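You operate a simulated robot arm through the tools that you are given. There is no shell and no other tool. Be economical: measure what you need, move in short steps, check, and stop when the job is done.

The job below is to be done with a simulated robot arm. You get a single attempt, and the scene is never put back.

## Task
Set the black plug and the range knob as the blue card says, then test.
Fine: move the plug with the power off; leave it on after; the test has to pass.

Only the result counts: the job must be done as asked and must still hold three seconds after the hand-in. Knocking over, shifting, dropping, spilling or breaking anything else fails it.

## Robot
A 7-joint arm with a two-finger parallel gripper, hanging from a carriage that runs on a rail from [-1.4, 216.3] to [0.1, -11.7] (x, y) and turns from -7.278 to 4.712 rad about z. Base frame: it is fixed where the carriage stands at the start and does not move with it; the origin is on the floor, on the carriage's upright axis, x ahead of it, y to its left, z up. Units: cm, rad, N and s.
With the tool pointing down near the work surface it reaches from about 10 to 54 cm from the robot's upright axis, wherever it stands. Its first joint turns from -2.897 to 2.897 rad. Places, roughly: alarm switch [30, -10, 80]; black range knob [20, -10, 80]; black volts knob [50, -30, 90]; blue card [70, 70, 80]; blue port [40, 60, 80]; blue ring latch [40, 30, 80]; blue test button [30, -10, 80]; display of the blue panel [40, 0, 80]; heat switch [30, -20, 80]; left board slot of the blue case [40, 60, 80]; left fuse holder [30, 60, 80]; middle fuse holder [30, 50, 80]; open blue case [30, 40, 80]; port marked amp [40, 20, 80]; port marked volt [40, 20, 80]; pump switch [30, -10, 80]. Payload 3.91 kg.
The tool frame sits at the grasp point between the pads (the TCP): z along the fingers, y along the line on which they close. The tips reach 3 cm beyond it. The gripper opens to 11 cm. The fingers are 2 cm wide and 1 cm thick; the gripper's body (4.8 by 11.2 cm) begins 5.5 cm behind the TCP.
Orientation is that of the tool frame in the base frame, as a unit quaternion [w, x, y, z]. With the fingers straight down and closing along the base's y, the tool's x points along the base's -x, its y along +y and its z along -z.

## Interface
- The arm moves only by the tool arm_command. Its argument "motion" is a list that holds one entry, the list of rows, each a list of 7 numbers: the turn, a rotation vector about the tool's x, y, z in units of 180 degrees (1.0 is 180 degrees), then the shift along the tool's x, y, z in units of 300 mm (1.0 is 300 mm), then the closure, from 0 (fully open) to 1 (shut). In form: [[[rx, ry, rz, dx, dy, dz, hand], ...]]. A call has 1 to 12 rows; each row is the pose to reach, as a shift and turn from the pose commanded when the call began, along the tool's axes at that moment. A call with a number of a shift or a turn outside -1 to 1 is refused whole. Rows are played at 5 a second. More than 5 cm and 0.15 rad between two rows, or a gripper value outside its range, and nothing of the call is played. A pose out of reach is approached as far as the arm can. The call stops where the force on the tool passes 40 N (or 10 N more than at its start, if that is more) or the arm is blocked; 0.2 s more then pass. Each finger travels about 10.8 cm/s and halts on what it meets, pressing with about 21 N; the grip force reading is that of the motor and also rises with nothing between the fingers. The clock runs only during rows and for 0.2 s after the last one: add rows that repeat a pose to give the fingers time. The reply holds the time, the measured pose of the TCP, the force on the tool along the base axes, the opening and the grip force, in the units named above and with some noise, with the torque about the TCP (base axes, N m) and any sound that the robot's microphone picked up, and new pictures: "pictures" is both (left out), scene, wrist or none.
- Cameras (640 x 400 px; columns grow to the right, rows downward): "scene" is now at [24.19, 3.36, 169.37]; the picture's right is [0.64, -0.76, 0.00], its down [-0.71, -0.60, -0.36] and it looks along [0.28, 0.23, -0.93] (base axes); focal length 278 px, centre (320, 200). "wrist" rides on the gripper at [7.2, 1.7, -10.3] in the tool frame; the picture's right is [-0.23, 0.97, 0.00], its down [-0.76, -0.18, -0.62] and it looks along [-0.61, -0.14, 0.78] (tool axes); focal length 222 px, centre (320, 200). There is no depth. A picture from a camera that has moved, and an enlarged one, comes with that camera's place and axes in the base frame and with its lens.
- lift_body(by): slides the trunk up (or, below 0, down) by that many cm; the arm and the scene camera ride with it, the base frame stays. It gives what a move gives, with no picture.
- roll_base(legs): drives the robot by 1 to 6 legs, each [ahead, left, turn to the left] in cm, cm and rad, along the robot's own axes; the way and the turn of a leg run together, so that a leg with both is an arc; at most 150 cm and 3.142 rad a leg. The arm and the cameras ride along, it lands a little off, and it stops where it bumps. It keeps to its track: a leg is cut to what the track allows. It gives what a move gives, and a new picture of the scene camera.
- pan_tilt(pan, tilt): turns the head with the scene camera to pan (to the left, within 2.705 rad either way) and tilt (down, from -0.506 to 1.204), counted from straight ahead of the robot. It gives what a move gives, and a new picture of the scene camera.
- enlarge(camera, box): a new picture of the part [left, top, right, bottom] of that camera's present view, enlarged. The clock stands still meanwhile.
- close_job(): hands the job in; it is judged then, once.

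Go step by step. Nothing tells you exact positions but the pictures and the camera data: compare them with the known pose of the tool, close in by small moves and look again before you grip or let go. The budget is 120 turns and 260 pictures, counting those below and the enlarged ones. Unless the task says otherwise, let go and move clear before handing in.

The tools are called after "Request:" by a JSON object that holds its "fn" and its "kwargs". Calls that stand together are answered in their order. arm_command: Moves the arm, as the interface text tells. Its arguments: {"type":"object","properties":{"motion":{"type":"array","items":{"type":"array","items":{"type":"array","items":{"type":"number"}}}},"pictures":{"type":"string","enum":["both","scene","wrist","none"]}},"required":["motion"]} The other tools are called the same way: lift_body (by) slides the trunk up or down; roll_base (legs) drives the base; pan_tilt (pan, tilt) turns the head that bears the scene camera; enlarge (camera, box) takes an enlarged picture of a part of a camera's view; close_job () hands the job in.

At the start:

```text
t: 0.0
ee_pos: [54.2, -4.66, 106.06]
ee_rot: [-0.001, 0.0, 1.0, 0.0]
wrist_force: [-0.5, -0.2, 0.8]
torque: [-0.04, 0.01, -0.03]
grip_width: 11.0
grip_force: 0.0
trunk travel left (down, up): [-40.0, 18.0]
robot x, y, heading: [-0.06, 0.01, -0.002]
head pan, tilt: [0.7, 1.201]
```

scene: 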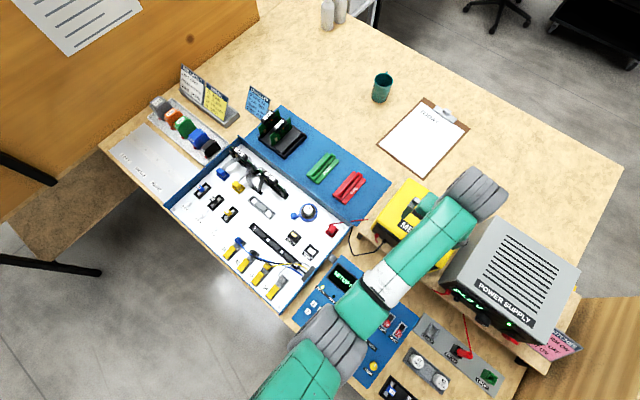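
wrist: 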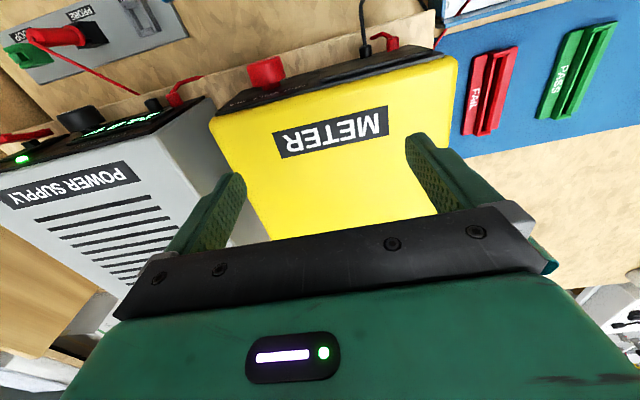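

I see a bench with a case, a blue panel, a meter and a power supply; the blue card stands near the top left of the scene. I'll enlarge it and the blue panel first.

Request:
{"fn": "enlarge", "kwargs": {"camera": "scene", "box": [170, 60, 290, 135]}}

Request:
{"fn": "enlarge", "kwargs": {"camera": "scene", "box": [280, 250, 520, 400]}}

```text
5.33 times, centred on (230, 98) of scene
camera zoom: at [24.19, 3.36, 169.37], right [0.64, -0.76, 0.0], down [-0.71, -0.6, -0.36], along [0.28, 0.23, -0.93], focal length 1481 px, centre (800, 747)
```

zoom: 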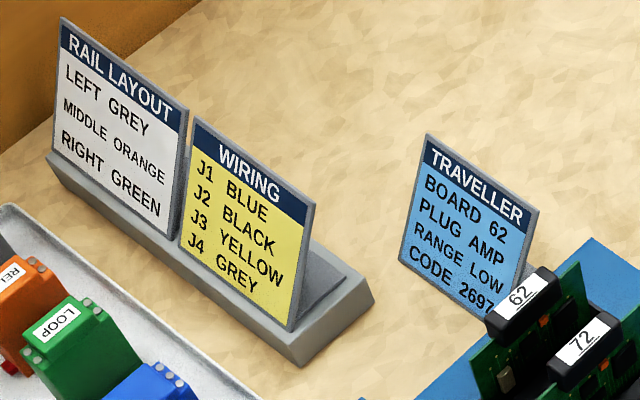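

```text
2.67 times, centred on (400, 325) of scene
camera zoom: at [24.19, 3.36, 169.37], right [0.64, -0.76, 0.0], down [-0.71, -0.6, -0.36], along [0.28, 0.23, -0.93], focal length 740 px, centre (107, -133)
```

zoom: 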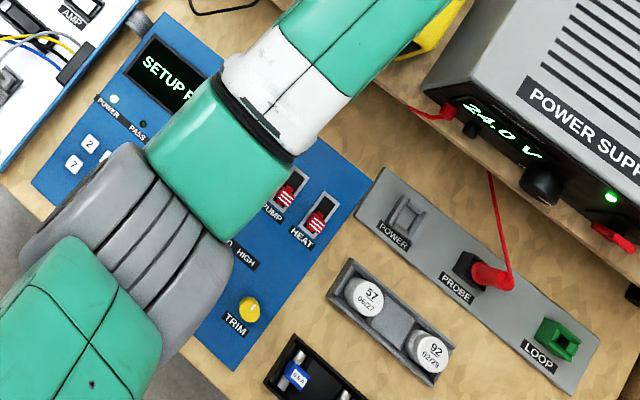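

The card says plug AMP and range LOW. The arm hides the panel, so I'll swing it left over the case at its present height.

Request:
{"fn": "arm_command", "kwargs": {"motion": [[[0, 0, 0, 0, 0.16, 0, 0], [0, 0, 0, 0, 0.32, 0, 0], [0, 0, 0, 0.08, 0.48, 0, 0], [0, 0, 0, 0.16, 0.64, 0, 0], [0, 0, 0, 0.24, 0.8, 0, 0], [0, 0, 0, 0.32, 0.95, 0, 0], [0, 0, 0, 0.32, 0.95, 0, 0]]]}}

```text
refused: row 3 steps farther than a row can; nothing moved
```

Request:
{"fn": "arm_command", "kwargs": {"motion": [[[0, 0, 0, 0, 0.16, 0, 0], [0, 0, 0, 0, 0.32, 0, 0], [0, 0, 0, 0.06, 0.46, 0, 0], [0, 0, 0, 0.12, 0.6, 0, 0], [0, 0, 0, 0.18, 0.74, 0, 0], [0, 0, 0, 0.24, 0.88, 0, 0], [0, 0, 0, 0.3, 1.0, 0, 0], [0, 0, 0, 0.3, 1.0, 0, 0]]]}}

```text
t: 1.8
ee_pos: [45.01, 25.48, 105.96]
ee_rot: [0.0, 0.0, 1.0, 0.0]
wrist_force: [0.0, 0.2, -0.5]
torque: [-0.02, -0.01, -0.01]
grip_width: 11.02
grip_force: 0.0
trunk travel left (down, up): [-40.0, 18.0]
robot x, y, heading: [0.22, -0.16, -0.0]
head pan, tilt: [0.7, 1.201]
camera scene: at [24.18, 3.37, 169.37], right [0.64, -0.76, 0.0], down [-0.71, -0.6, -0.36], along [0.28, 0.23, -0.93], focal length 278 px, centre (320, 200)
camera wrist: at [37.64, 27.05, 116.3], right [0.23, 0.97, 0.0], down [0.76, -0.18, 0.62], along [0.61, -0.14, -0.78], focal length 222 px, centre (320, 200)
```

scene: 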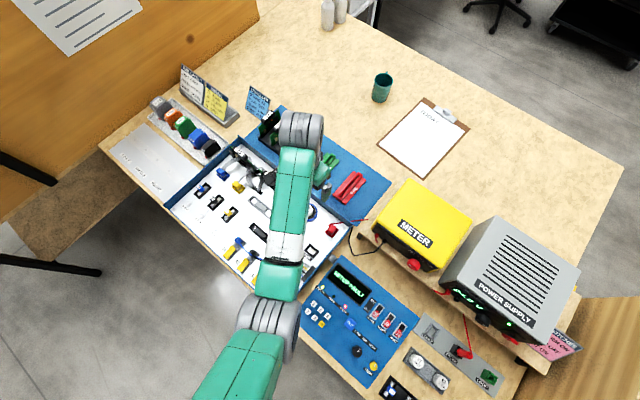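
wrist: 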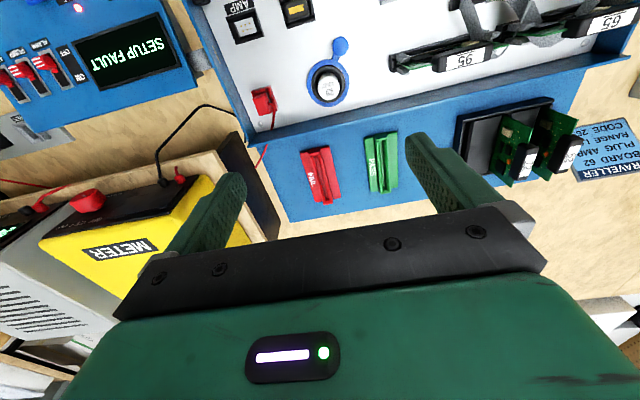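

The panel is clear now. I'll enlarge the panel, and the ports where the black plug should be.

Request:
{"fn": "enlarge", "kwargs": {"camera": "scene", "box": [280, 245, 440, 400]}}

Request:
{"fn": "enlarge", "kwargs": {"camera": "scene", "box": [270, 195, 430, 295]}}

Request:
{"fn": "enlarge", "kwargs": {"camera": "wrist", "box": [0, 0, 360, 225]}}

```text
2.58 times, centred on (360, 322) of scene
camera zoom: at [24.18, 3.37, 169.37], right [0.64, -0.76, 0.0], down [-0.71, -0.6, -0.36], along [0.28, 0.23, -0.93], focal length 717 px, centre (217, -116)
```

zoom: 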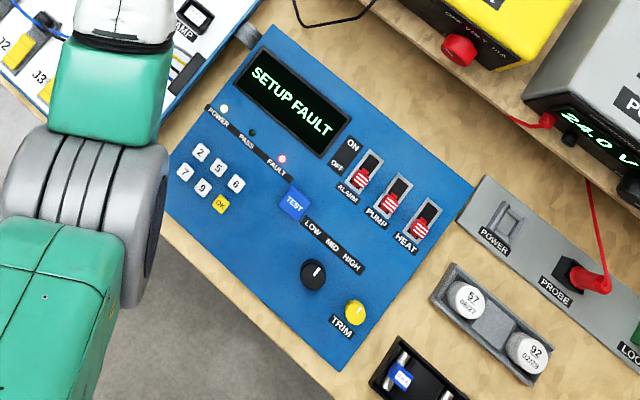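

```text
4.00 times, centred on (350, 245) of scene
camera zoom: at [24.18, 3.37, 169.37], right [0.64, -0.76, 0.0], down [-0.71, -0.6, -0.36], along [0.28, 0.23, -0.93], focal length 1111 px, centre (200, 20)
```

zoom: 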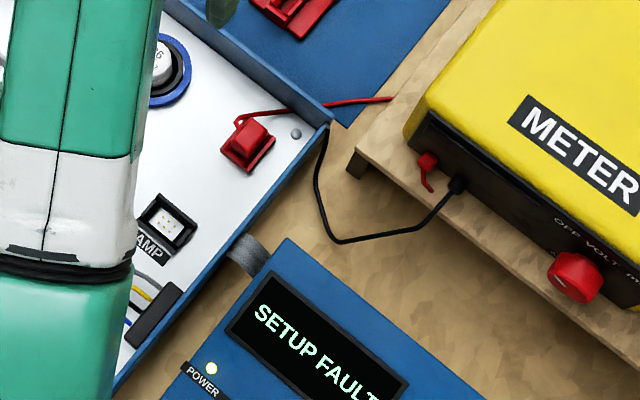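

```text
1.78 times, centred on (180, 112) of wrist
camera zoom: at [37.64, 27.05, 116.3], right [0.23, 0.97, 0.0], down [0.76, -0.18, 0.62], along [0.61, -0.14, -0.78], focal length 395 px, centre (569, 356)
```

zoom: 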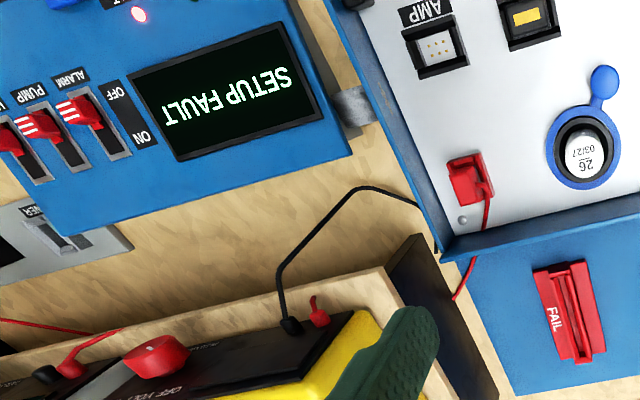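

The AMP socket looks empty; the black plug must be in or near VOLT. I'll pull the tool back toward the robot to see the case with the wrist camera and to clear the scene view.

Request:
{"fn": "arm_command", "kwargs": {"motion": [[[0, 0, 0, 0.16, 0, 0, 0], [0, 0, 0, 0.32, 0, 0, 0], [0, 0, 0, 0.48, 0, 0, 0], [0, 0, 0, 0.6, 0, 0, 0], [0, 0, 0, 0.6, 0, 0, 0]]]}}

```text
t: 3.0
ee_pos: [27.02, 25.09, 106.13]
ee_rot: [0.001, 0.0, 1.0, -0.001]
wrist_force: [0.4, 0.3, -1.2]
torque: [-0.01, 0.01, -0.02]
grip_width: 11.02
grip_force: 0.0
trunk travel left (down, up): [-40.0, 18.0]
robot x, y, heading: [0.02, 0.15, 0.0]
head pan, tilt: [0.7, 1.201]
camera scene: at [24.18, 3.36, 169.37], right [0.64, -0.76, 0.0], down [-0.71, -0.6, -0.36], along [0.28, 0.23, -0.93], focal length 278 px, centre (320, 200)
camera wrist: at [19.63, 26.84, 116.42], right [0.23, 0.97, 0.0], down [0.76, -0.18, 0.62], along [0.61, -0.14, -0.78], focal length 222 px, centre (320, 200)
```

scene: 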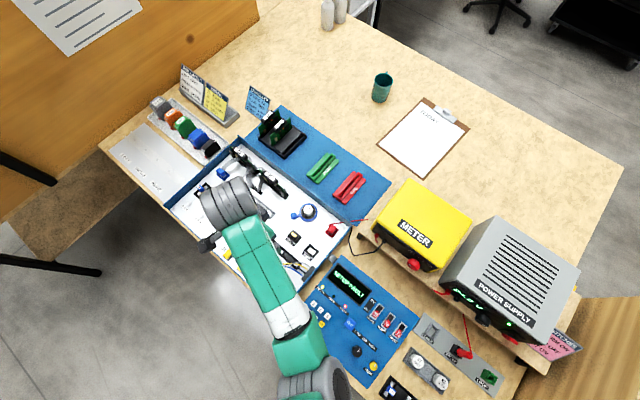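
wrist: 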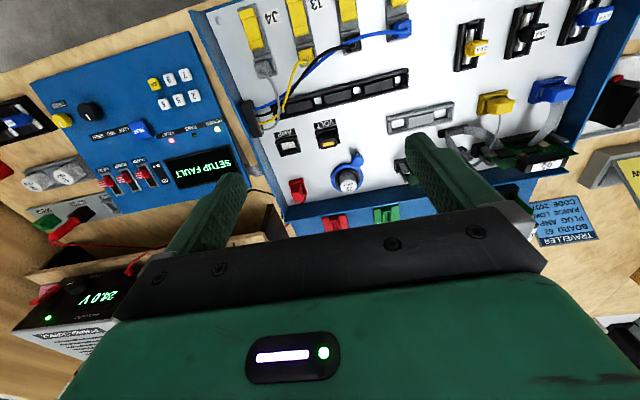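

Request:
{"fn": "enlarge", "kwargs": {"camera": "wrist", "box": [240, 90, 400, 190]}}

Request:
{"fn": "enlarge", "kwargs": {"camera": "scene", "box": [265, 195, 375, 275]}}

Request:
{"fn": "enlarge", "kwargs": {"camera": "scene", "box": [400, 260, 580, 400]}}

Request:
{"fn": "enlarge", "kwargs": {"camera": "wrist", "box": [20, 80, 260, 230]}}

```text
4.00 times, centred on (320, 140) of wrist
camera zoom: at [19.63, 26.84, 116.42], right [0.23, 0.97, 0.0], down [0.76, -0.18, 0.62], along [0.61, -0.14, -0.78], focal length 888 px, centre (320, 440)
```

zoom: 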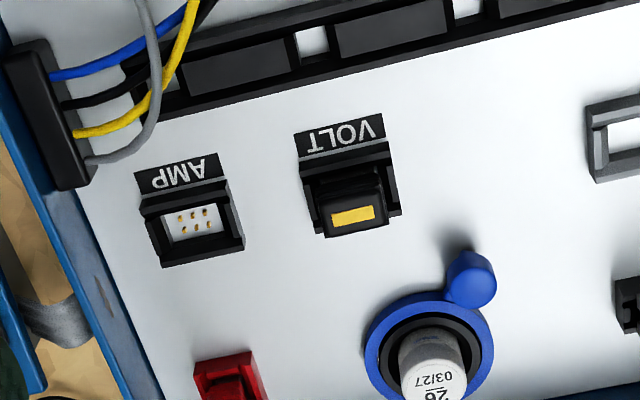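

```text
5.00 times, centred on (320, 235) of scene
camera zoom: at [24.18, 3.36, 169.37], right [0.64, -0.76, 0.0], down [-0.71, -0.6, -0.36], along [0.28, 0.23, -0.93], focal length 1388 px, centre (320, 25)
```

zoom: 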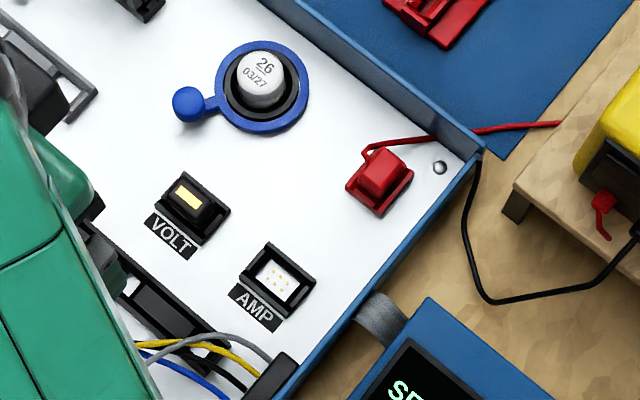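

```text
2.86 times, centred on (490, 330) of scene
camera zoom: at [24.18, 3.36, 169.37], right [0.64, -0.76, 0.0], down [-0.71, -0.6, -0.36], along [0.28, 0.23, -0.93], focal length 793 px, centre (-166, -171)
```

zoom: 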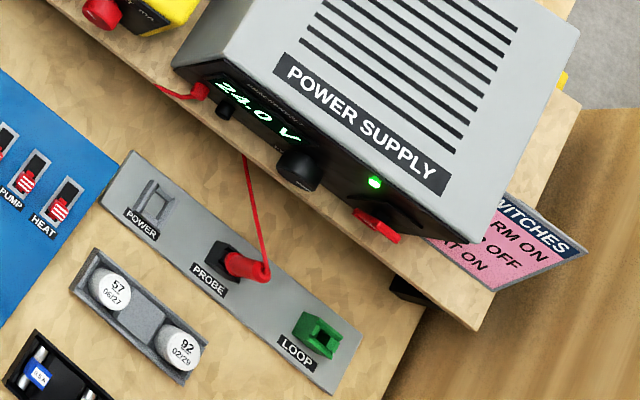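

```text
2.67 times, centred on (140, 155) of wrist
camera zoom: at [19.63, 26.84, 116.42], right [0.23, 0.97, 0.0], down [0.76, -0.18, 0.62], along [0.61, -0.14, -0.78], focal length 592 px, centre (800, 320)
```

zoom: 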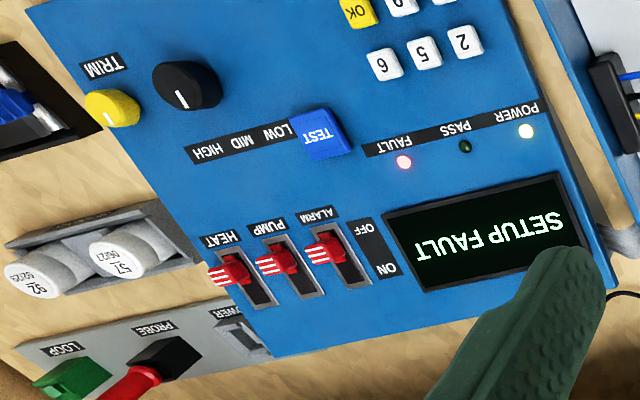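

The black plug with the yellow mark sits in VOLT, AMP is empty, and the power supply has a red handle beside a green lamp, probably the power switch. I'll move the wrist camera in front of the power supply to inspect it.

Request:
{"fn": "arm_command", "kwargs": {"motion": [[[0, 0, 0, 0, -0.16, 0, 0], [0, 0, 0, 0, -0.32, 0, 0], [0, 0, 0, 0, -0.48, 0, 0], [0, 0, 0, 0, -0.64, 0, 0], [0, 0, 0, 0, -0.8, 0, 0], [0, 0, 0, 0, -0.96, 0, 0], [0, 0, 0, 0, -0.96, 0, 0]]], "pictures": "none"}}

Request:
{"fn": "arm_command", "kwargs": {"motion": [[[0, 0, 0, 0, -0.16, 0, 0], [0, 0, 0, 0, -0.32, 0, 0], [0, 0, 0, 0, -0.48, 0, 0], [0, 0, 0, 0, -0.64, 0, 0], [0, 0, 0, 0, -0.8, 0, 0], [0, 0, 0, 0, -0.8, 0, 0]]]}}

Request:
{"fn": "enlarge", "kwargs": {"camera": "wrist", "box": [160, 20, 480, 220]}}

```text
t: 4.6
ee_pos: [27.07, -3.48, 106.06]
ee_rot: [0.0, 0.0, 1.0, 0.0]
wrist_force: [-0.7, 0.3, 0.3]
torque: [0.01, -0.02, 0.0]
grip_width: 11.0
grip_force: 0.2
trunk travel left (down, up): [-40.0, 18.0]
robot x, y, heading: [0.33, -0.32, -0.003]
head pan, tilt: [0.7, 1.201]
```

```text
t: 6.0
ee_pos: [27.04, -27.56, 105.99]
ee_rot: [0.001, 0.0, 1.0, 0.0]
wrist_force: [0.4, -0.8, 0.4]
torque: [-0.03, -0.01, 0.01]
grip_width: 10.97
grip_force: 0.0
trunk travel left (down, up): [-40.0, 18.0]
robot x, y, heading: [-0.07, -0.06, -0.005]
head pan, tilt: [0.7, 1.201]
camera scene: at [24.18, 3.36, 169.37], right [0.64, -0.76, 0.0], down [-0.71, -0.6, -0.36], along [0.28, 0.23, -0.93], focal length 278 px, centre (320, 200)
camera wrist: at [19.82, -25.86, 116.36], right [0.23, 0.97, 0.0], down [0.76, -0.18, 0.62], along [0.61, -0.14, -0.78], focal length 222 px, centre (320, 200)
```

scene: 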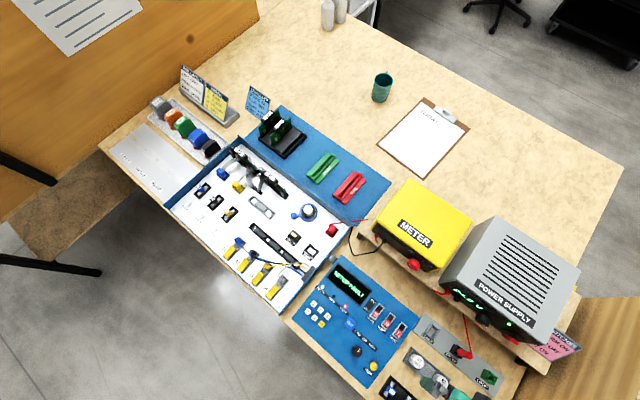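
wrist: 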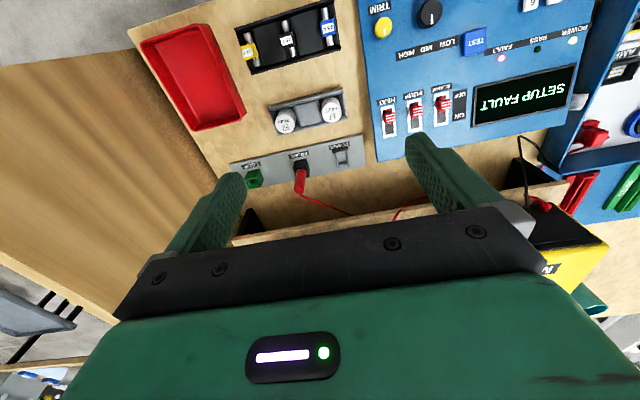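

```text
2.00 times, centred on (320, 120) of wrist
camera zoom: at [19.82, -25.86, 116.36], right [0.23, 0.97, 0.0], down [0.76, -0.18, 0.62], along [0.61, -0.14, -0.78], focal length 444 px, centre (320, 360)
```

zoom: 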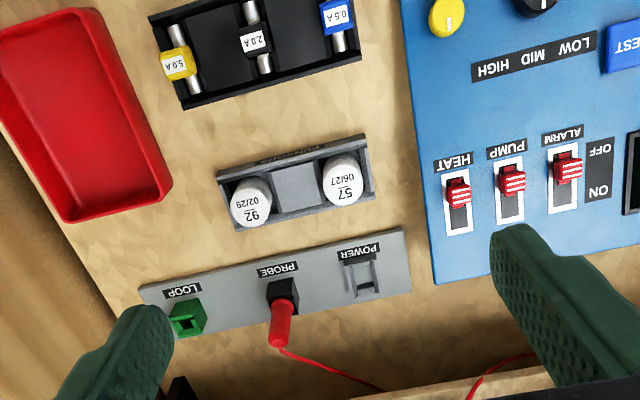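

The wrist view doesn't catch the power supply's front. I'll enlarge it strongly from the scene camera.

Request:
{"fn": "enlarge", "kwargs": {"camera": "scene", "box": [440, 280, 560, 360]}}

Request:
{"fn": "enlarge", "kwargs": {"camera": "scene", "box": [490, 315, 540, 350]}}

Request:
{"fn": "enlarge", "kwargs": {"camera": "scene", "box": [280, 225, 330, 260]}}

```text
5.00 times, centred on (500, 320) of scene
camera zoom: at [24.18, 3.36, 169.37], right [0.64, -0.76, 0.0], down [-0.71, -0.6, -0.36], along [0.28, 0.23, -0.93], focal length 1388 px, centre (-580, -400)
```

zoom: 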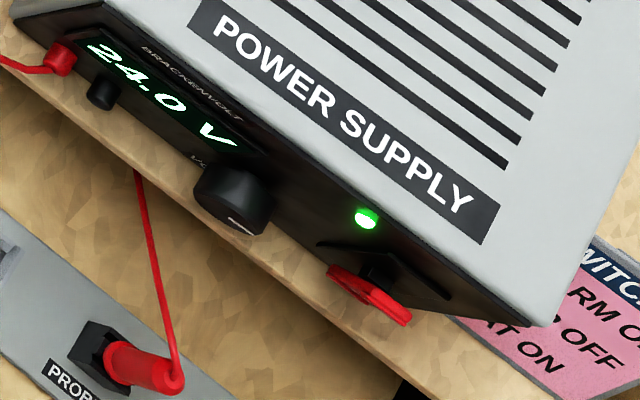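

```text
11.43 times, centred on (515, 332) of scene
camera zoom: at [24.18, 3.36, 169.37], right [0.64, -0.76, 0.0], down [-0.71, -0.6, -0.36], along [0.28, 0.23, -0.93], focal length 3173 px, centre (-1909, -1314)
```

zoom: 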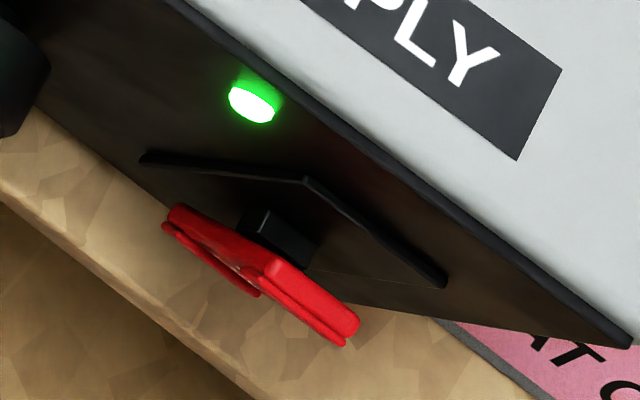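

```text
11.43 times, centred on (305, 242) of scene
camera zoom: at [24.18, 3.36, 169.37], right [0.64, -0.76, 0.0], down [-0.71, -0.6, -0.36], along [0.28, 0.23, -0.93], focal length 3173 px, centre (491, -286)
```

zoom: 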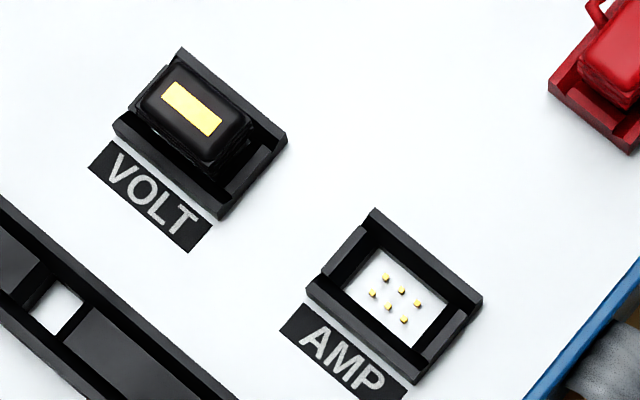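

The red bar on a stem by the green lamp looks like the power handle. I'll tilt the tool up in front of it so that the wrist camera looks straight at the supply's front.

Request:
{"fn": "arm_command", "kwargs": {"motion": [[[0, -0.045, 0, -0.05, -0.03, 0.06, 0], [0, -0.09, 0, -0.1, -0.06, 0.12, 0], [0, -0.135, 0, -0.15, -0.1, 0.18, 0], [0, -0.18, 0, -0.2, -0.14, 0.24, 0], [0, -0.222, 0, -0.25, -0.18, 0.28, 0], [0, -0.222, 0, -0.25, -0.18, 0.28, 0]]], "pictures": "wrist"}}

Request:
{"fn": "enlarge", "kwargs": {"camera": "wrist", "box": [160, 40, 480, 240]}}

```text
t: 7.4
ee_pos: [34.6, -32.72, 97.56]
ee_rot: [0.344, 0.0, 0.939, 0.0]
wrist_force: [0.7, -0.4, -0.4]
torque: [0.0, 0.01, 0.01]
grip_width: 11.04
grip_force: 0.1
trunk travel left (down, up): [-40.0, 18.0]
robot x, y, heading: [-0.04, -0.13, 0.002]
head pan, tilt: [0.7, 1.201]
camera wrist: at [22.31, -31.17, 100.87], right [0.17, 0.97, 0.15], down [0.18, -0.18, 0.97], along [0.97, -0.14, -0.21], focal length 222 px, centre (320, 200)
```

wrist: 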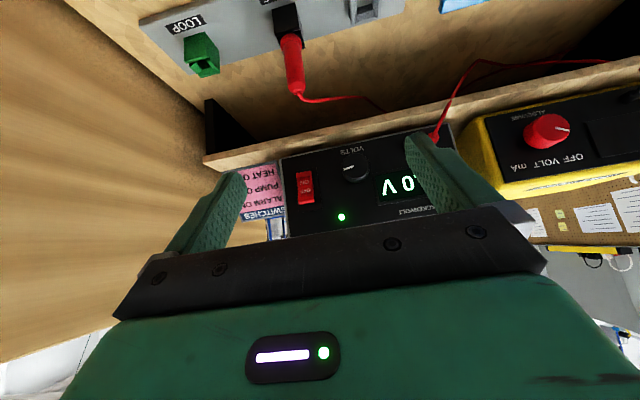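

```text
2.00 times, centred on (320, 140) of wrist
camera zoom: at [22.31, -31.17, 100.87], right [0.17, 0.97, 0.15], down [0.18, -0.18, 0.97], along [0.97, -0.14, -0.21], focal length 444 px, centre (320, 320)
```

zoom: 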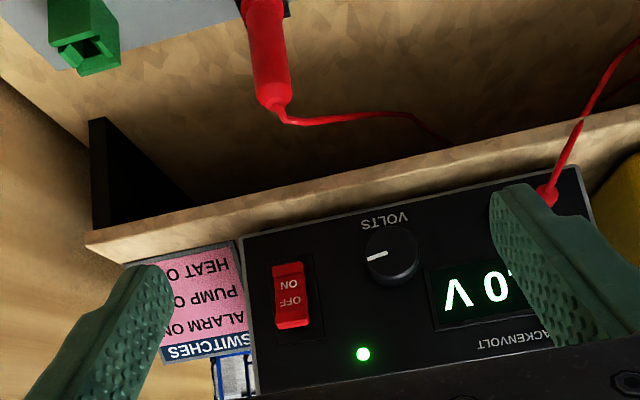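

It is a rocker switch: OFF is its upper half, ON its lower half, centred near [49.2, -36.9, 93.1]. I'll shut the fingers and come up just in front of the upper half.

Request:
{"fn": "arm_command", "kwargs": {"motion": [[[0, 0, 0, -0.058, -0.044, 0.07, 0.4], [0, 0, 0, -0.116, -0.088, 0.14, 0.8], [0, 0, 0, -0.174, -0.133, 0.208, 1], [0, 0, 0, -0.174, -0.133, 0.208, 1], [0, 0, 0, -0.174, -0.133, 0.208, 1]]]}}

Request:
{"fn": "enlarge", "kwargs": {"camera": "wrist", "box": [200, 80, 440, 230]}}

Request:
{"fn": "enlarge", "kwargs": {"camera": "scene", "box": [460, 300, 560, 365]}}

```text
t: 8.6
ee_pos: [42.62, -36.75, 96.22]
ee_rot: [0.342, 0.0, 0.94, 0.0]
wrist_force: [0.4, -0.2, 0.6]
torque: [0.02, 0.01, -0.03]
grip_width: 0.0
grip_force: 21.7
trunk travel left (down, up): [-40.0, 18.0]
robot x, y, heading: [-0.23, 0.04, -0.001]
head pan, tilt: [0.7, 1.201]
camera scene: at [24.19, 3.36, 169.37], right [0.64, -0.76, 0.0], down [-0.71, -0.6, -0.36], along [0.28, 0.23, -0.93], focal length 278 px, centre (320, 200)
camera wrist: at [30.29, -35.14, 99.51], right [0.17, 0.97, 0.15], down [0.18, -0.18, 0.97], along [0.97, -0.14, -0.21], focal length 222 px, centre (320, 200)
```

scene: 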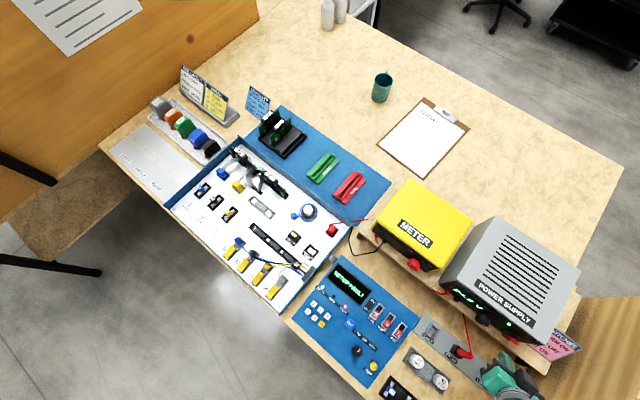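
wrist: 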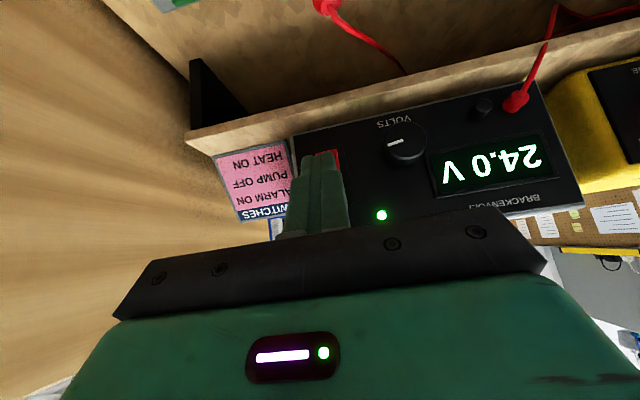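

```text
2.67 times, centred on (320, 155) of wrist
camera zoom: at [30.29, -35.14, 99.51], right [0.17, 0.97, 0.15], down [0.18, -0.18, 0.97], along [0.97, -0.14, -0.21], focal length 592 px, centre (320, 320)
```

zoom: 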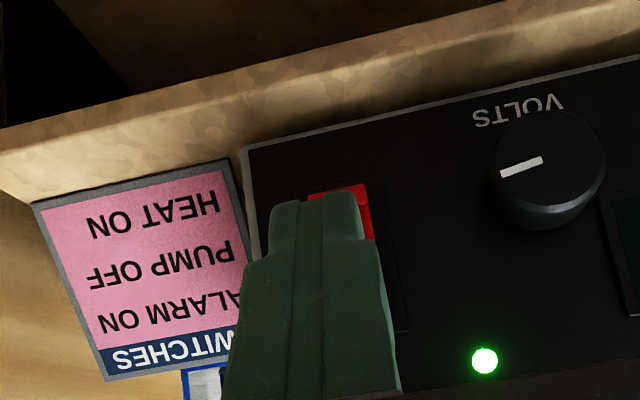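

```text
6.15 times, centred on (510, 332) of scene
camera zoom: at [24.19, 3.36, 169.37], right [0.64, -0.76, 0.0], down [-0.71, -0.6, -0.36], along [0.28, 0.23, -0.93], focal length 1709 px, centre (-849, -615)
```

zoom: 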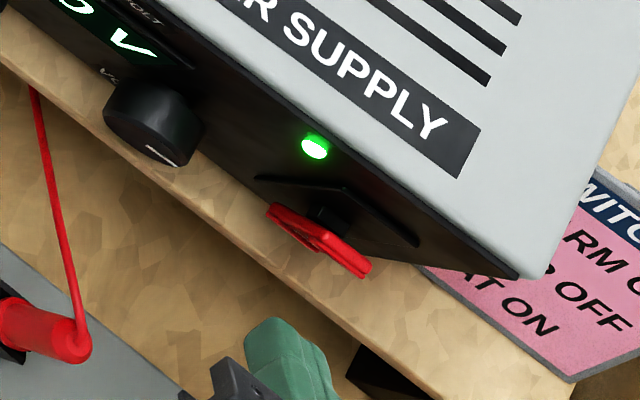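

The shut fingertips are lined up with the rocker's upper half. I'll press forward gently.

Request:
{"fn": "arm_command", "kwargs": {"motion": [[[0, 0, 0, -0.0255, 0, 0.0215, 1], [0, 0, 0, -0.051, 0, 0.043, 1], [0, 0, 0, -0.064, 0, 0.054, 1], [0, 0, 0, -0.0765, 0, 0.0645, 1], [0, 0, 0, -0.089, 0, 0.075, 1], [0, 0, 0, -0.1, 0, 0.0845, 1]]]}}

Request:
{"fn": "enlarge", "kwargs": {"camera": "scene", "box": [460, 300, 560, 365]}}

```text
t: 10.0
ee_pos: [46.33, -36.9, 96.0]
ee_rot: [0.34, 0.0, 0.94, 0.001]
wrist_force: [-8.3, -0.5, -2.1]
torque: [0.05, 0.18, 0.04]
grip_width: 0.0
grip_force: 21.0
trunk travel left (down, up): [-40.0, 18.0]
robot x, y, heading: [-0.03, 0.11, 0.003]
head pan, tilt: [0.7, 1.201]
camera scene: at [24.11, 3.36, 169.33], right [0.64, -0.76, 0.0], down [-0.71, -0.6, -0.36], along [0.28, 0.23, -0.93], focal length 278 px, centre (320, 200)
camera wrist: at [34.02, -35.18, 99.44], right [0.18, 0.97, 0.15], down [0.19, -0.18, 0.97], along [0.97, -0.14, -0.21], focal length 222 px, centre (320, 200)
```

scene: 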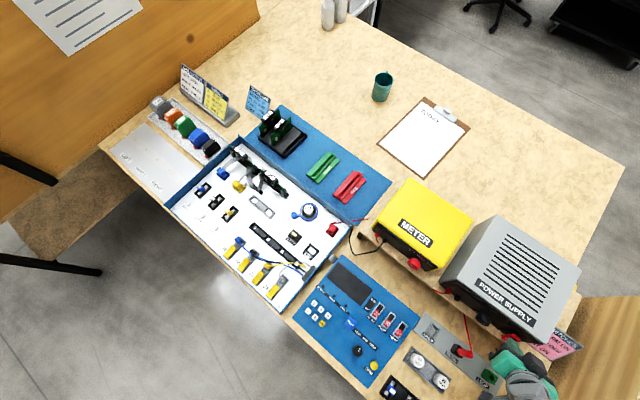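
wrist: 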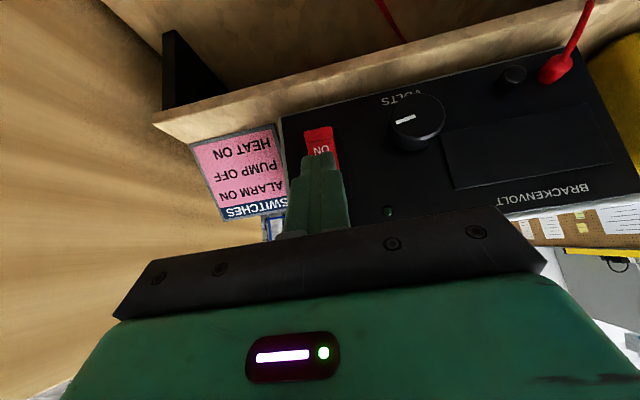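

```text
6.15 times, centred on (510, 332) of scene
camera zoom: at [24.11, 3.36, 169.33], right [0.64, -0.76, 0.0], down [-0.71, -0.6, -0.36], along [0.28, 0.23, -0.93], focal length 1709 px, centre (-849, -615)
```

zoom: 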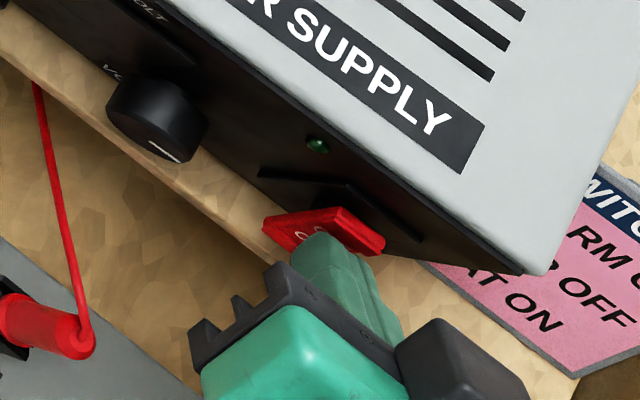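

The power is off: lamp, volts and panel display are all dark. I'll back away, set the tool upright and head back over the case.

Request:
{"fn": "arm_command", "kwargs": {"motion": [[[0, 0, 0, 0.102, 0, -0.086, 1], [0, 0, 0, 0.204, 0, -0.172, 1], [0, 0, 0, 0.306, 0, -0.258, 1], [0, 0.045, 0, 0.28, 0, -0.31, 0.5], [0, 0.09, 0, 0.256, 0, -0.36, 0], [0, 0.135, 0, 0.232, 0, -0.41, 0], [0, 0.18, 0, 0.208, 0, -0.46, 0], [0, 0.222, 0, 0.185, 0, -0.505, 0], [0, 0.222, 0, 0.185, 0.15, -0.505, 0], [0, 0.222, 0, 0.185, 0.31, -0.505, 0], [0, 0.222, 0, 0.185, 0.47, -0.505, 0], [0, 0.222, 0, 0.185, 0.63, -0.505, 0]]], "pictures": "none"}}

```text
t: 12.6
ee_pos: [32.54, -18.18, 104.35]
ee_rot: [0.0, 0.001, 1.0, -0.001]
wrist_force: [-0.1, 0.1, -1.2]
torque: [0.04, 0.0, 0.0]
grip_width: 11.0
grip_force: 0.1
trunk travel left (down, up): [-40.0, 18.0]
robot x, y, heading: [-0.26, 0.13, -0.003]
head pan, tilt: [0.7, 1.201]
```

The tool is upright and clear. Moving left over the VOLT and AMP ports.

Request:
{"fn": "arm_command", "kwargs": {"motion": [[[0, 0, 0, 0, 0.16, 0, 0], [0, 0, 0, 0, 0.32, 0, 0], [0, 0, 0, 0, 0.48, 0, 0], [0, 0, 0, 0, 0.64, 0, 0], [0, 0, 0, 0, 0.8, 0, 0], [0, 0, 0, 0, 0.96, 0, 0]]], "pictures": "none"}}

Request:
{"fn": "arm_command", "kwargs": {"motion": [[[0, 0, 0, 0, 0.16, 0, 0], [0, 0, 0, 0, 0.31, 0.0, 0], [0, 0, 0, 0, 0.38, 0.12, 0], [0, 0, 0, 0, 0.38, 0.25, 0], [0, 0, 0, 0, 0.38, 0.25, 0]]]}}

Request:
{"fn": "enlarge", "kwargs": {"camera": "wrist", "box": [200, 80, 440, 230]}}

```text
t: 14.0
ee_pos: [32.53, 10.79, 104.25]
ee_rot: [0.0, 0.0, 1.0, 0.0]
wrist_force: [0.5, -0.2, -0.2]
torque: [-0.01, 0.01, 0.03]
grip_width: 10.98
grip_force: 0.0
trunk travel left (down, up): [-40.0, 18.0]
robot x, y, heading: [0.23, 0.2, 0.002]
head pan, tilt: [0.7, 1.201]
```

```text
t: 15.2
ee_pos: [32.61, 22.35, 96.6]
ee_rot: [0.0, 0.0, 1.0, -0.001]
wrist_force: [-0.1, -0.2, 0.3]
torque: [0.0, -0.01, 0.0]
grip_width: 11.01
grip_force: 0.0
trunk travel left (down, up): [-40.0, 18.0]
robot x, y, heading: [0.08, 0.0, 0.002]
head pan, tilt: [0.7, 1.201]
camera scene: at [24.18, 3.36, 169.37], right [0.64, -0.76, 0.0], down [-0.71, -0.6, -0.36], along [0.28, 0.23, -0.93], focal length 278 px, centre (320, 200)
camera wrist: at [25.27, 23.94, 107.09], right [0.23, 0.97, 0.0], down [0.76, -0.18, 0.62], along [0.61, -0.14, -0.78], focal length 222 px, centre (320, 200)
```

scene: 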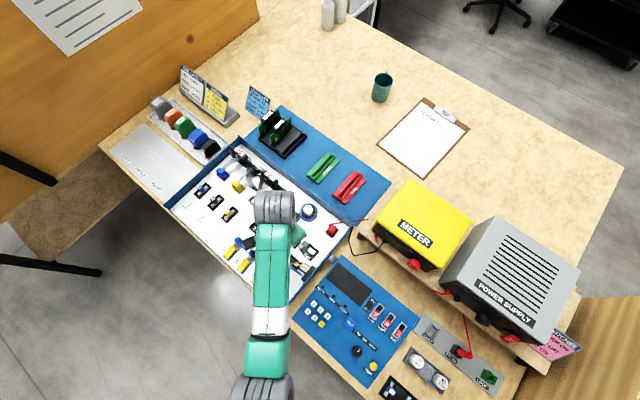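
wrist: 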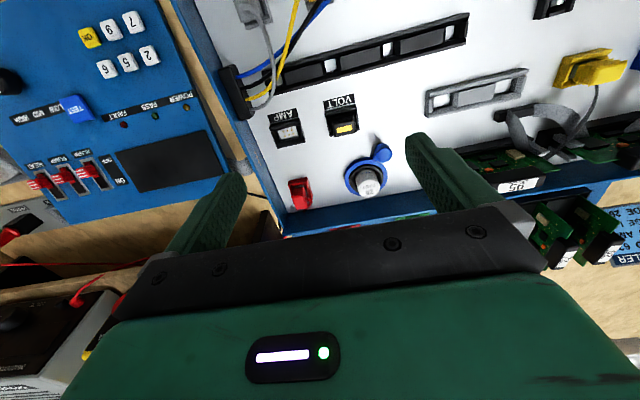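

```text
2.67 times, centred on (320, 155) of wrist
camera zoom: at [25.27, 23.94, 107.09], right [0.23, 0.97, 0.0], down [0.76, -0.18, 0.62], along [0.61, -0.14, -0.78], focal length 592 px, centre (320, 320)
```

zoom: 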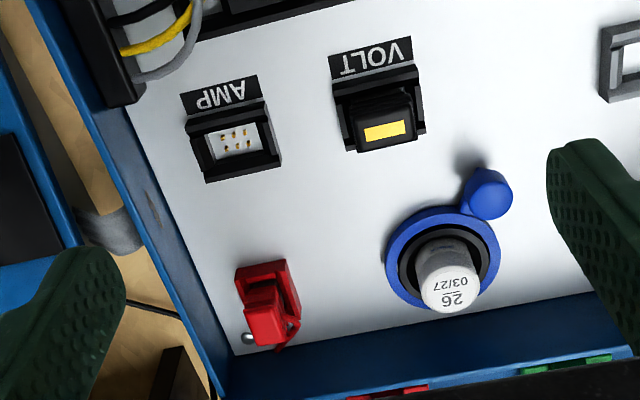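

The plug's top is near [36.1, 24.4, 80] and the AMP socket near [35.9, 17.1]. I'll move over the plug for a closer look.

Request:
{"fn": "arm_command", "kwargs": {"motion": [[[0, 0, 0, -0.06, 0.035, 0.08, 0], [0, 0, 0, -0.12, 0.07, 0.16, 0], [0, 0, 0, -0.12, 0.07, 0.22, 0], [0, 0, 0, -0.12, 0.07, 0.22, 0]]], "pictures": "wrist"}}

Request:
{"fn": "enlarge", "kwargs": {"camera": "wrist", "box": [240, 80, 400, 180]}}

Request:
{"fn": "enlarge", "kwargs": {"camera": "scene", "box": [270, 195, 350, 270]}}

```text
t: 16.2
ee_pos: [36.23, 24.33, 90.2]
ee_rot: [0.0, 0.0, 1.0, 0.0]
wrist_force: [0.5, -0.1, -0.6]
torque: [-0.03, -0.01, -0.01]
grip_width: 10.98
grip_force: 0.0
trunk travel left (down, up): [-40.0, 18.0]
robot x, y, heading: [0.16, -0.04, 0.001]
head pan, tilt: [0.7, 1.201]
camera wrist: at [28.87, 25.99, 100.48], right [0.23, 0.97, 0.0], down [0.76, -0.18, 0.62], along [0.61, -0.14, -0.78], focal length 222 px, centre (320, 200)
```

wrist: 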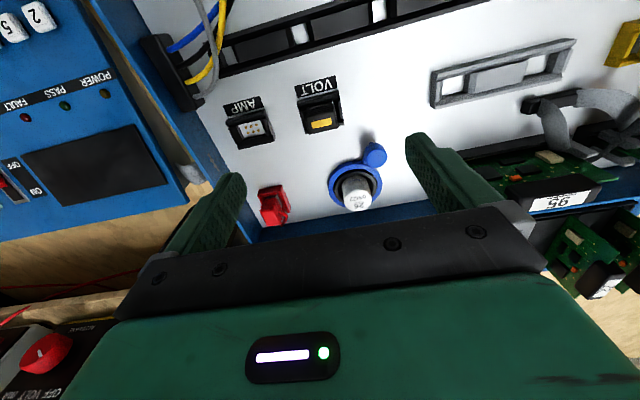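

```text
4.00 times, centred on (320, 130) of wrist
camera zoom: at [28.87, 25.99, 100.48], right [0.23, 0.97, 0.0], down [0.76, -0.18, 0.62], along [0.61, -0.14, -0.78], focal length 888 px, centre (320, 480)
```

zoom: 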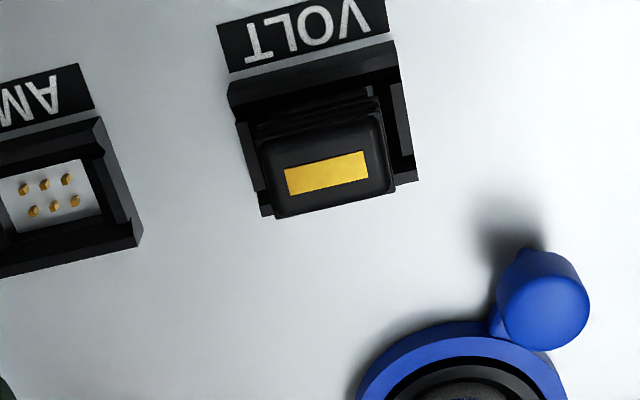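

```text
5.33 times, centred on (310, 232) of scene
camera zoom: at [24.18, 3.36, 169.37], right [0.64, -0.76, 0.0], down [-0.71, -0.6, -0.36], along [0.28, 0.23, -0.93], focal length 1481 px, centre (373, 27)
```

zoom: 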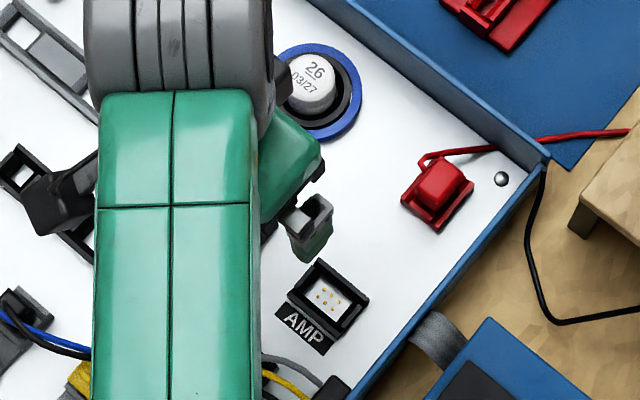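

The plug protrudes above its frame; I estimate it at [35.9, 24.6], top at about z 81, case floor 77.3. I'll descend with a part-closed hand and check the centring.

Request:
{"fn": "arm_command", "kwargs": {"motion": [[[0, 0, 0, 0.003, 0.005, 0.07, 0.3], [0, 0, 0, 0.006, 0.008, 0.14, 0.5], [0, 0, 0, 0.006, 0.008, 0.16, 0.5], [0, 0, 0, 0.006, 0.008, 0.16, 0.5]]], "pictures": "wrist"}}

Request:
{"fn": "enlarge", "kwargs": {"camera": "wrist", "box": [220, 100, 420, 225]}}

```text
t: 17.2
ee_pos: [36.11, 24.58, 85.31]
ee_rot: [0.0, -0.001, 1.0, 0.0]
wrist_force: [-0.1, -0.1, 0.5]
torque: [-0.03, 0.02, 0.01]
grip_width: 5.51
grip_force: 0.1
trunk travel left (down, up): [-40.0, 18.0]
robot x, y, heading: [-0.24, 0.11, -0.002]
head pan, tilt: [0.7, 1.201]
camera wrist: at [28.7, 26.23, 95.7], right [0.23, 0.97, 0.0], down [0.76, -0.18, 0.62], along [0.61, -0.14, -0.78], focal length 222 px, centre (320, 200)
```

wrist: 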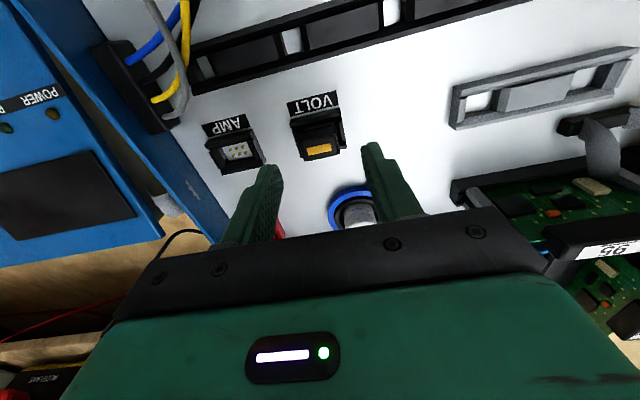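

```text
3.20 times, centred on (320, 162) of wrist
camera zoom: at [28.7, 26.23, 95.7], right [0.23, 0.97, 0.0], down [0.76, -0.18, 0.62], along [0.61, -0.14, -0.78], focal length 711 px, centre (320, 320)
```

zoom: 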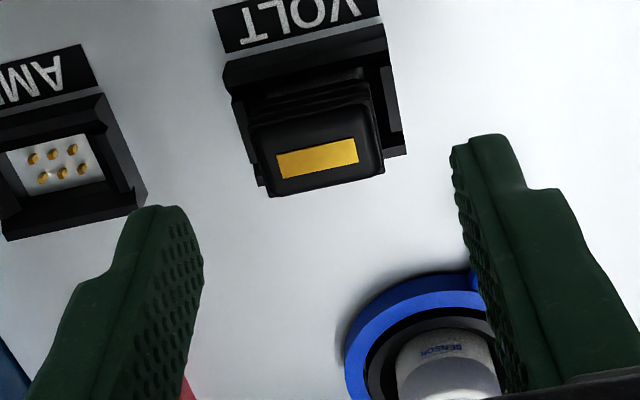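

The plug is centred between the fingers at [35.8, 24.55], top z about 80.6. I'll descend 3.2 cm and close; the opening will tell whether I hold the plug (about 2.8) or the frame (about 4).

Request:
{"fn": "arm_command", "kwargs": {"motion": [[[0, 0, 0, 0.003, 0, 0.04, 0.5], [0, 0, 0, 0.003, 0, 0.08, 0.5], [0, 0, 0, 0.003, 0, 0.105, 0.5], [0, 0, 0, 0.003, 0, 0.105, 0.65], [0, 0, 0, 0.003, 0, 0.105, 0.8], [0, 0, 0, 0.003, 0, 0.105, 0.8]]]}}

Request:
{"fn": "enlarge", "kwargs": {"camera": "wrist", "box": [240, 100, 400, 200]}}

```text
t: 18.6
ee_pos: [36.01, 24.6, 82.17]
ee_rot: [0.0, 0.0, 1.0, 0.0]
wrist_force: [0.1, 0.7, -0.2]
torque: [0.04, -0.04, 0.01]
grip_width: 2.64
grip_force: 21.6
trunk travel left (down, up): [-40.0, 18.0]
robot x, y, heading: [0.13, 0.36, 0.001]
head pan, tilt: [0.7, 1.201]
camera scene: at [24.19, 3.37, 169.37], right [0.64, -0.76, 0.0], down [-0.71, -0.6, -0.36], along [0.28, 0.23, -0.93], focal length 278 px, centre (320, 200)
camera wrist: at [28.61, 26.27, 92.5], right [0.23, 0.97, 0.0], down [0.76, -0.18, 0.62], along [0.61, -0.14, -0.78], focal length 222 px, centre (320, 200)
```

scene: 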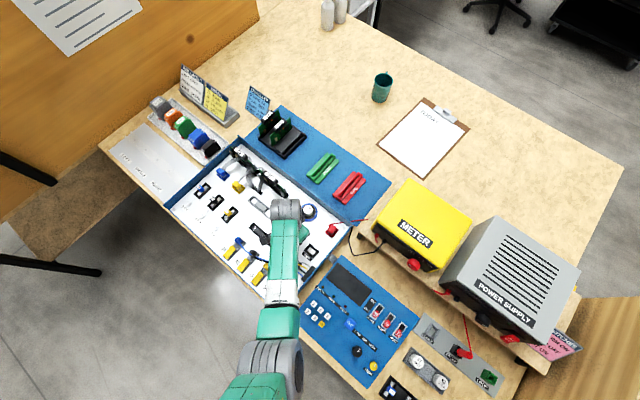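
wrist: 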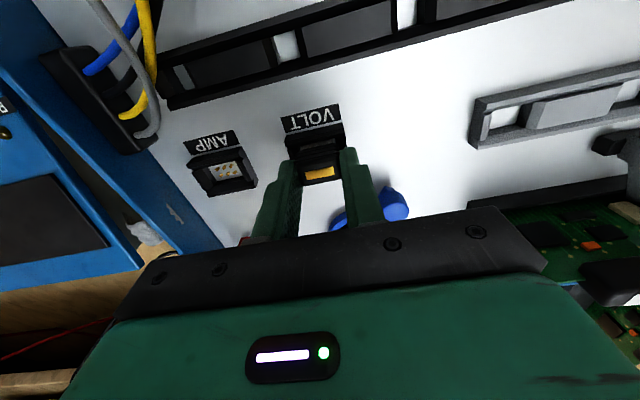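

```text
4.00 times, centred on (320, 150) of wrist
camera zoom: at [28.61, 26.27, 92.5], right [0.23, 0.97, 0.0], down [0.76, -0.18, 0.62], along [0.61, -0.14, -0.78], focal length 888 px, centre (320, 400)
```

zoom: 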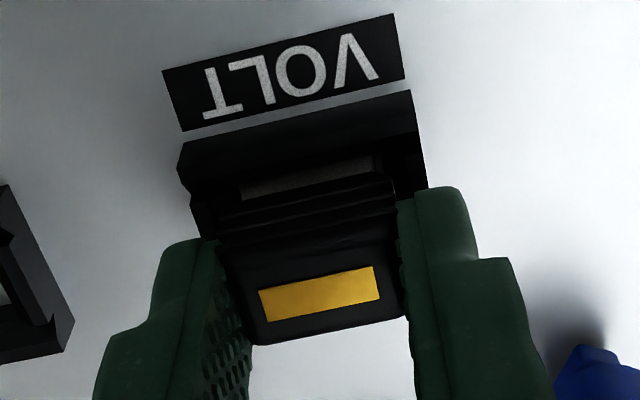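

I'm gripping the plug at 2.64 cm. Pulling it straight up.

Request:
{"fn": "arm_command", "kwargs": {"motion": [[[0, 0, 0, 0, 0, -0.02, 0.85], [0, 0, 0, 0, 0, -0.04, 0.85], [0, 0, 0, 0, 0, -0.08, 0.85], [0, 0, 0, 0, 0, -0.12, 0.85], [0, 0, 0, 0, 0, -0.18, 0.85], [0, 0, 0, 0, 0, -0.18, 0.85]]], "pictures": "wrist"}}

Request:
{"fn": "enlarge", "kwargs": {"camera": "wrist", "box": [200, 80, 440, 230]}}

```text
t: 20.0
ee_pos: [35.91, 24.66, 87.7]
ee_rot: [0.0, 0.001, 1.0, 0.0]
wrist_force: [0.8, 0.5, 0.0]
torque: [0.01, 0.0, 0.0]
grip_width: 2.65
grip_force: 21.2
trunk travel left (down, up): [-40.0, 18.0]
robot x, y, heading: [-0.05, 0.11, 0.003]
head pan, tilt: [0.7, 1.201]
camera wrist: at [28.55, 26.21, 98.0], right [0.23, 0.97, 0.0], down [0.76, -0.18, 0.62], along [0.61, -0.14, -0.78], focal length 222 px, centre (320, 200)
```

wrist: 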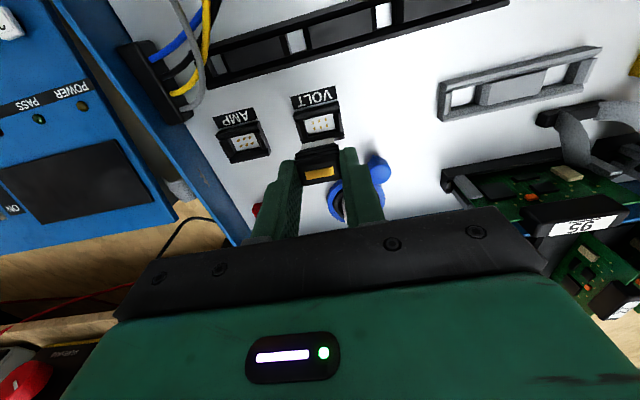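

```text
2.67 times, centred on (320, 155) of wrist
camera zoom: at [28.55, 26.21, 98.0], right [0.23, 0.97, 0.0], down [0.76, -0.18, 0.62], along [0.61, -0.14, -0.78], focal length 592 px, centre (320, 320)
```

zoom: 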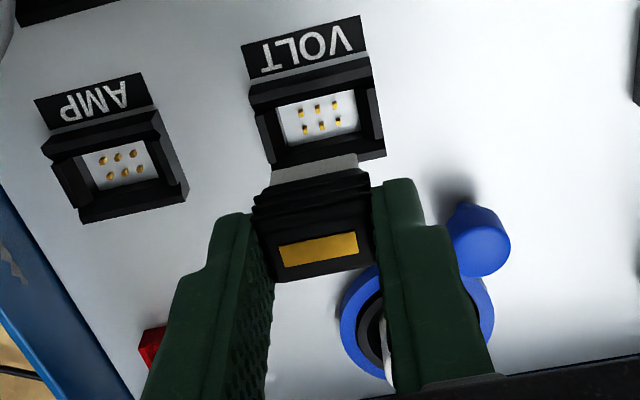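

The plug is free and both empty sockets are visible in one picture. I'll enlarge to measure their spacing exactly.

Request:
{"fn": "enlarge", "kwargs": {"camera": "wrist", "box": [205, 80, 365, 180]}}

```text
4.00 times, centred on (285, 130) of wrist
camera zoom: at [28.55, 26.21, 98.0], right [0.23, 0.97, 0.0], down [0.76, -0.18, 0.62], along [0.61, -0.14, -0.78], focal length 888 px, centre (460, 480)
```

zoom: 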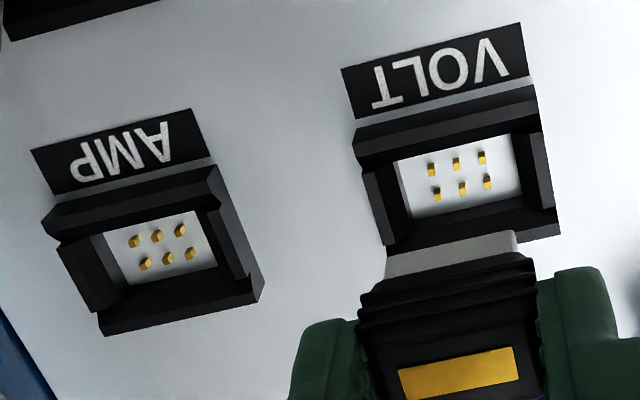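

The spacing comes to about 7.4 cm along −y. I'll shift by that at this height and check that AMP appears at exactly the pixel where VOLT is now.

Request:
{"fn": "arm_command", "kwargs": {"motion": [[[0, 0, 0, 0, -0.08, 0, 0.85], [0, 0, 0, 0, -0.16, 0, 0.85], [0, 0, 0, -0.001, -0.247, 0, 0.85], [0, 0, 0, -0.001, -0.247, 0, 0.85], [0, 0, 0, -0.001, -0.247, 0, 0.85]]], "pictures": "none"}}

Request:
{"fn": "enlarge", "kwargs": {"camera": "wrist", "box": [205, 80, 365, 180]}}

```text
t: 21.2
ee_pos: [36.02, 17.12, 87.63]
ee_rot: [0.0, 0.0, 1.0, 0.0]
wrist_force: [0.7, -0.2, -0.6]
torque: [-0.01, 0.02, 0.02]
grip_width: 2.64
grip_force: 21.1
trunk travel left (down, up): [-40.0, 18.0]
robot x, y, heading: [-0.26, 0.05, 0.007]
head pan, tilt: [0.7, 1.201]
```

```text
4.00 times, centred on (285, 130) of wrist
camera zoom: at [28.6, 18.8, 97.99], right [0.23, 0.97, 0.0], down [0.76, -0.18, 0.62], along [0.61, -0.14, -0.78], focal length 888 px, centre (460, 480)
```

zoom: 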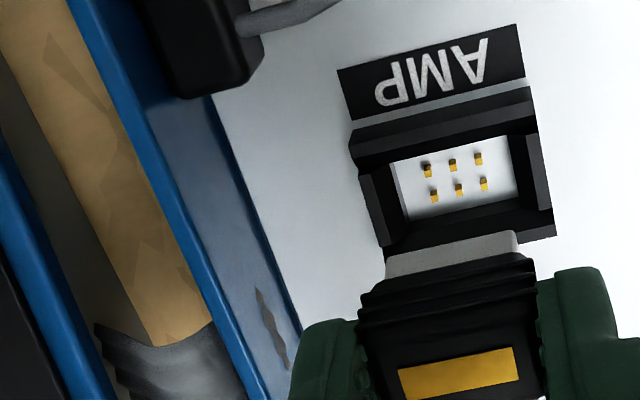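

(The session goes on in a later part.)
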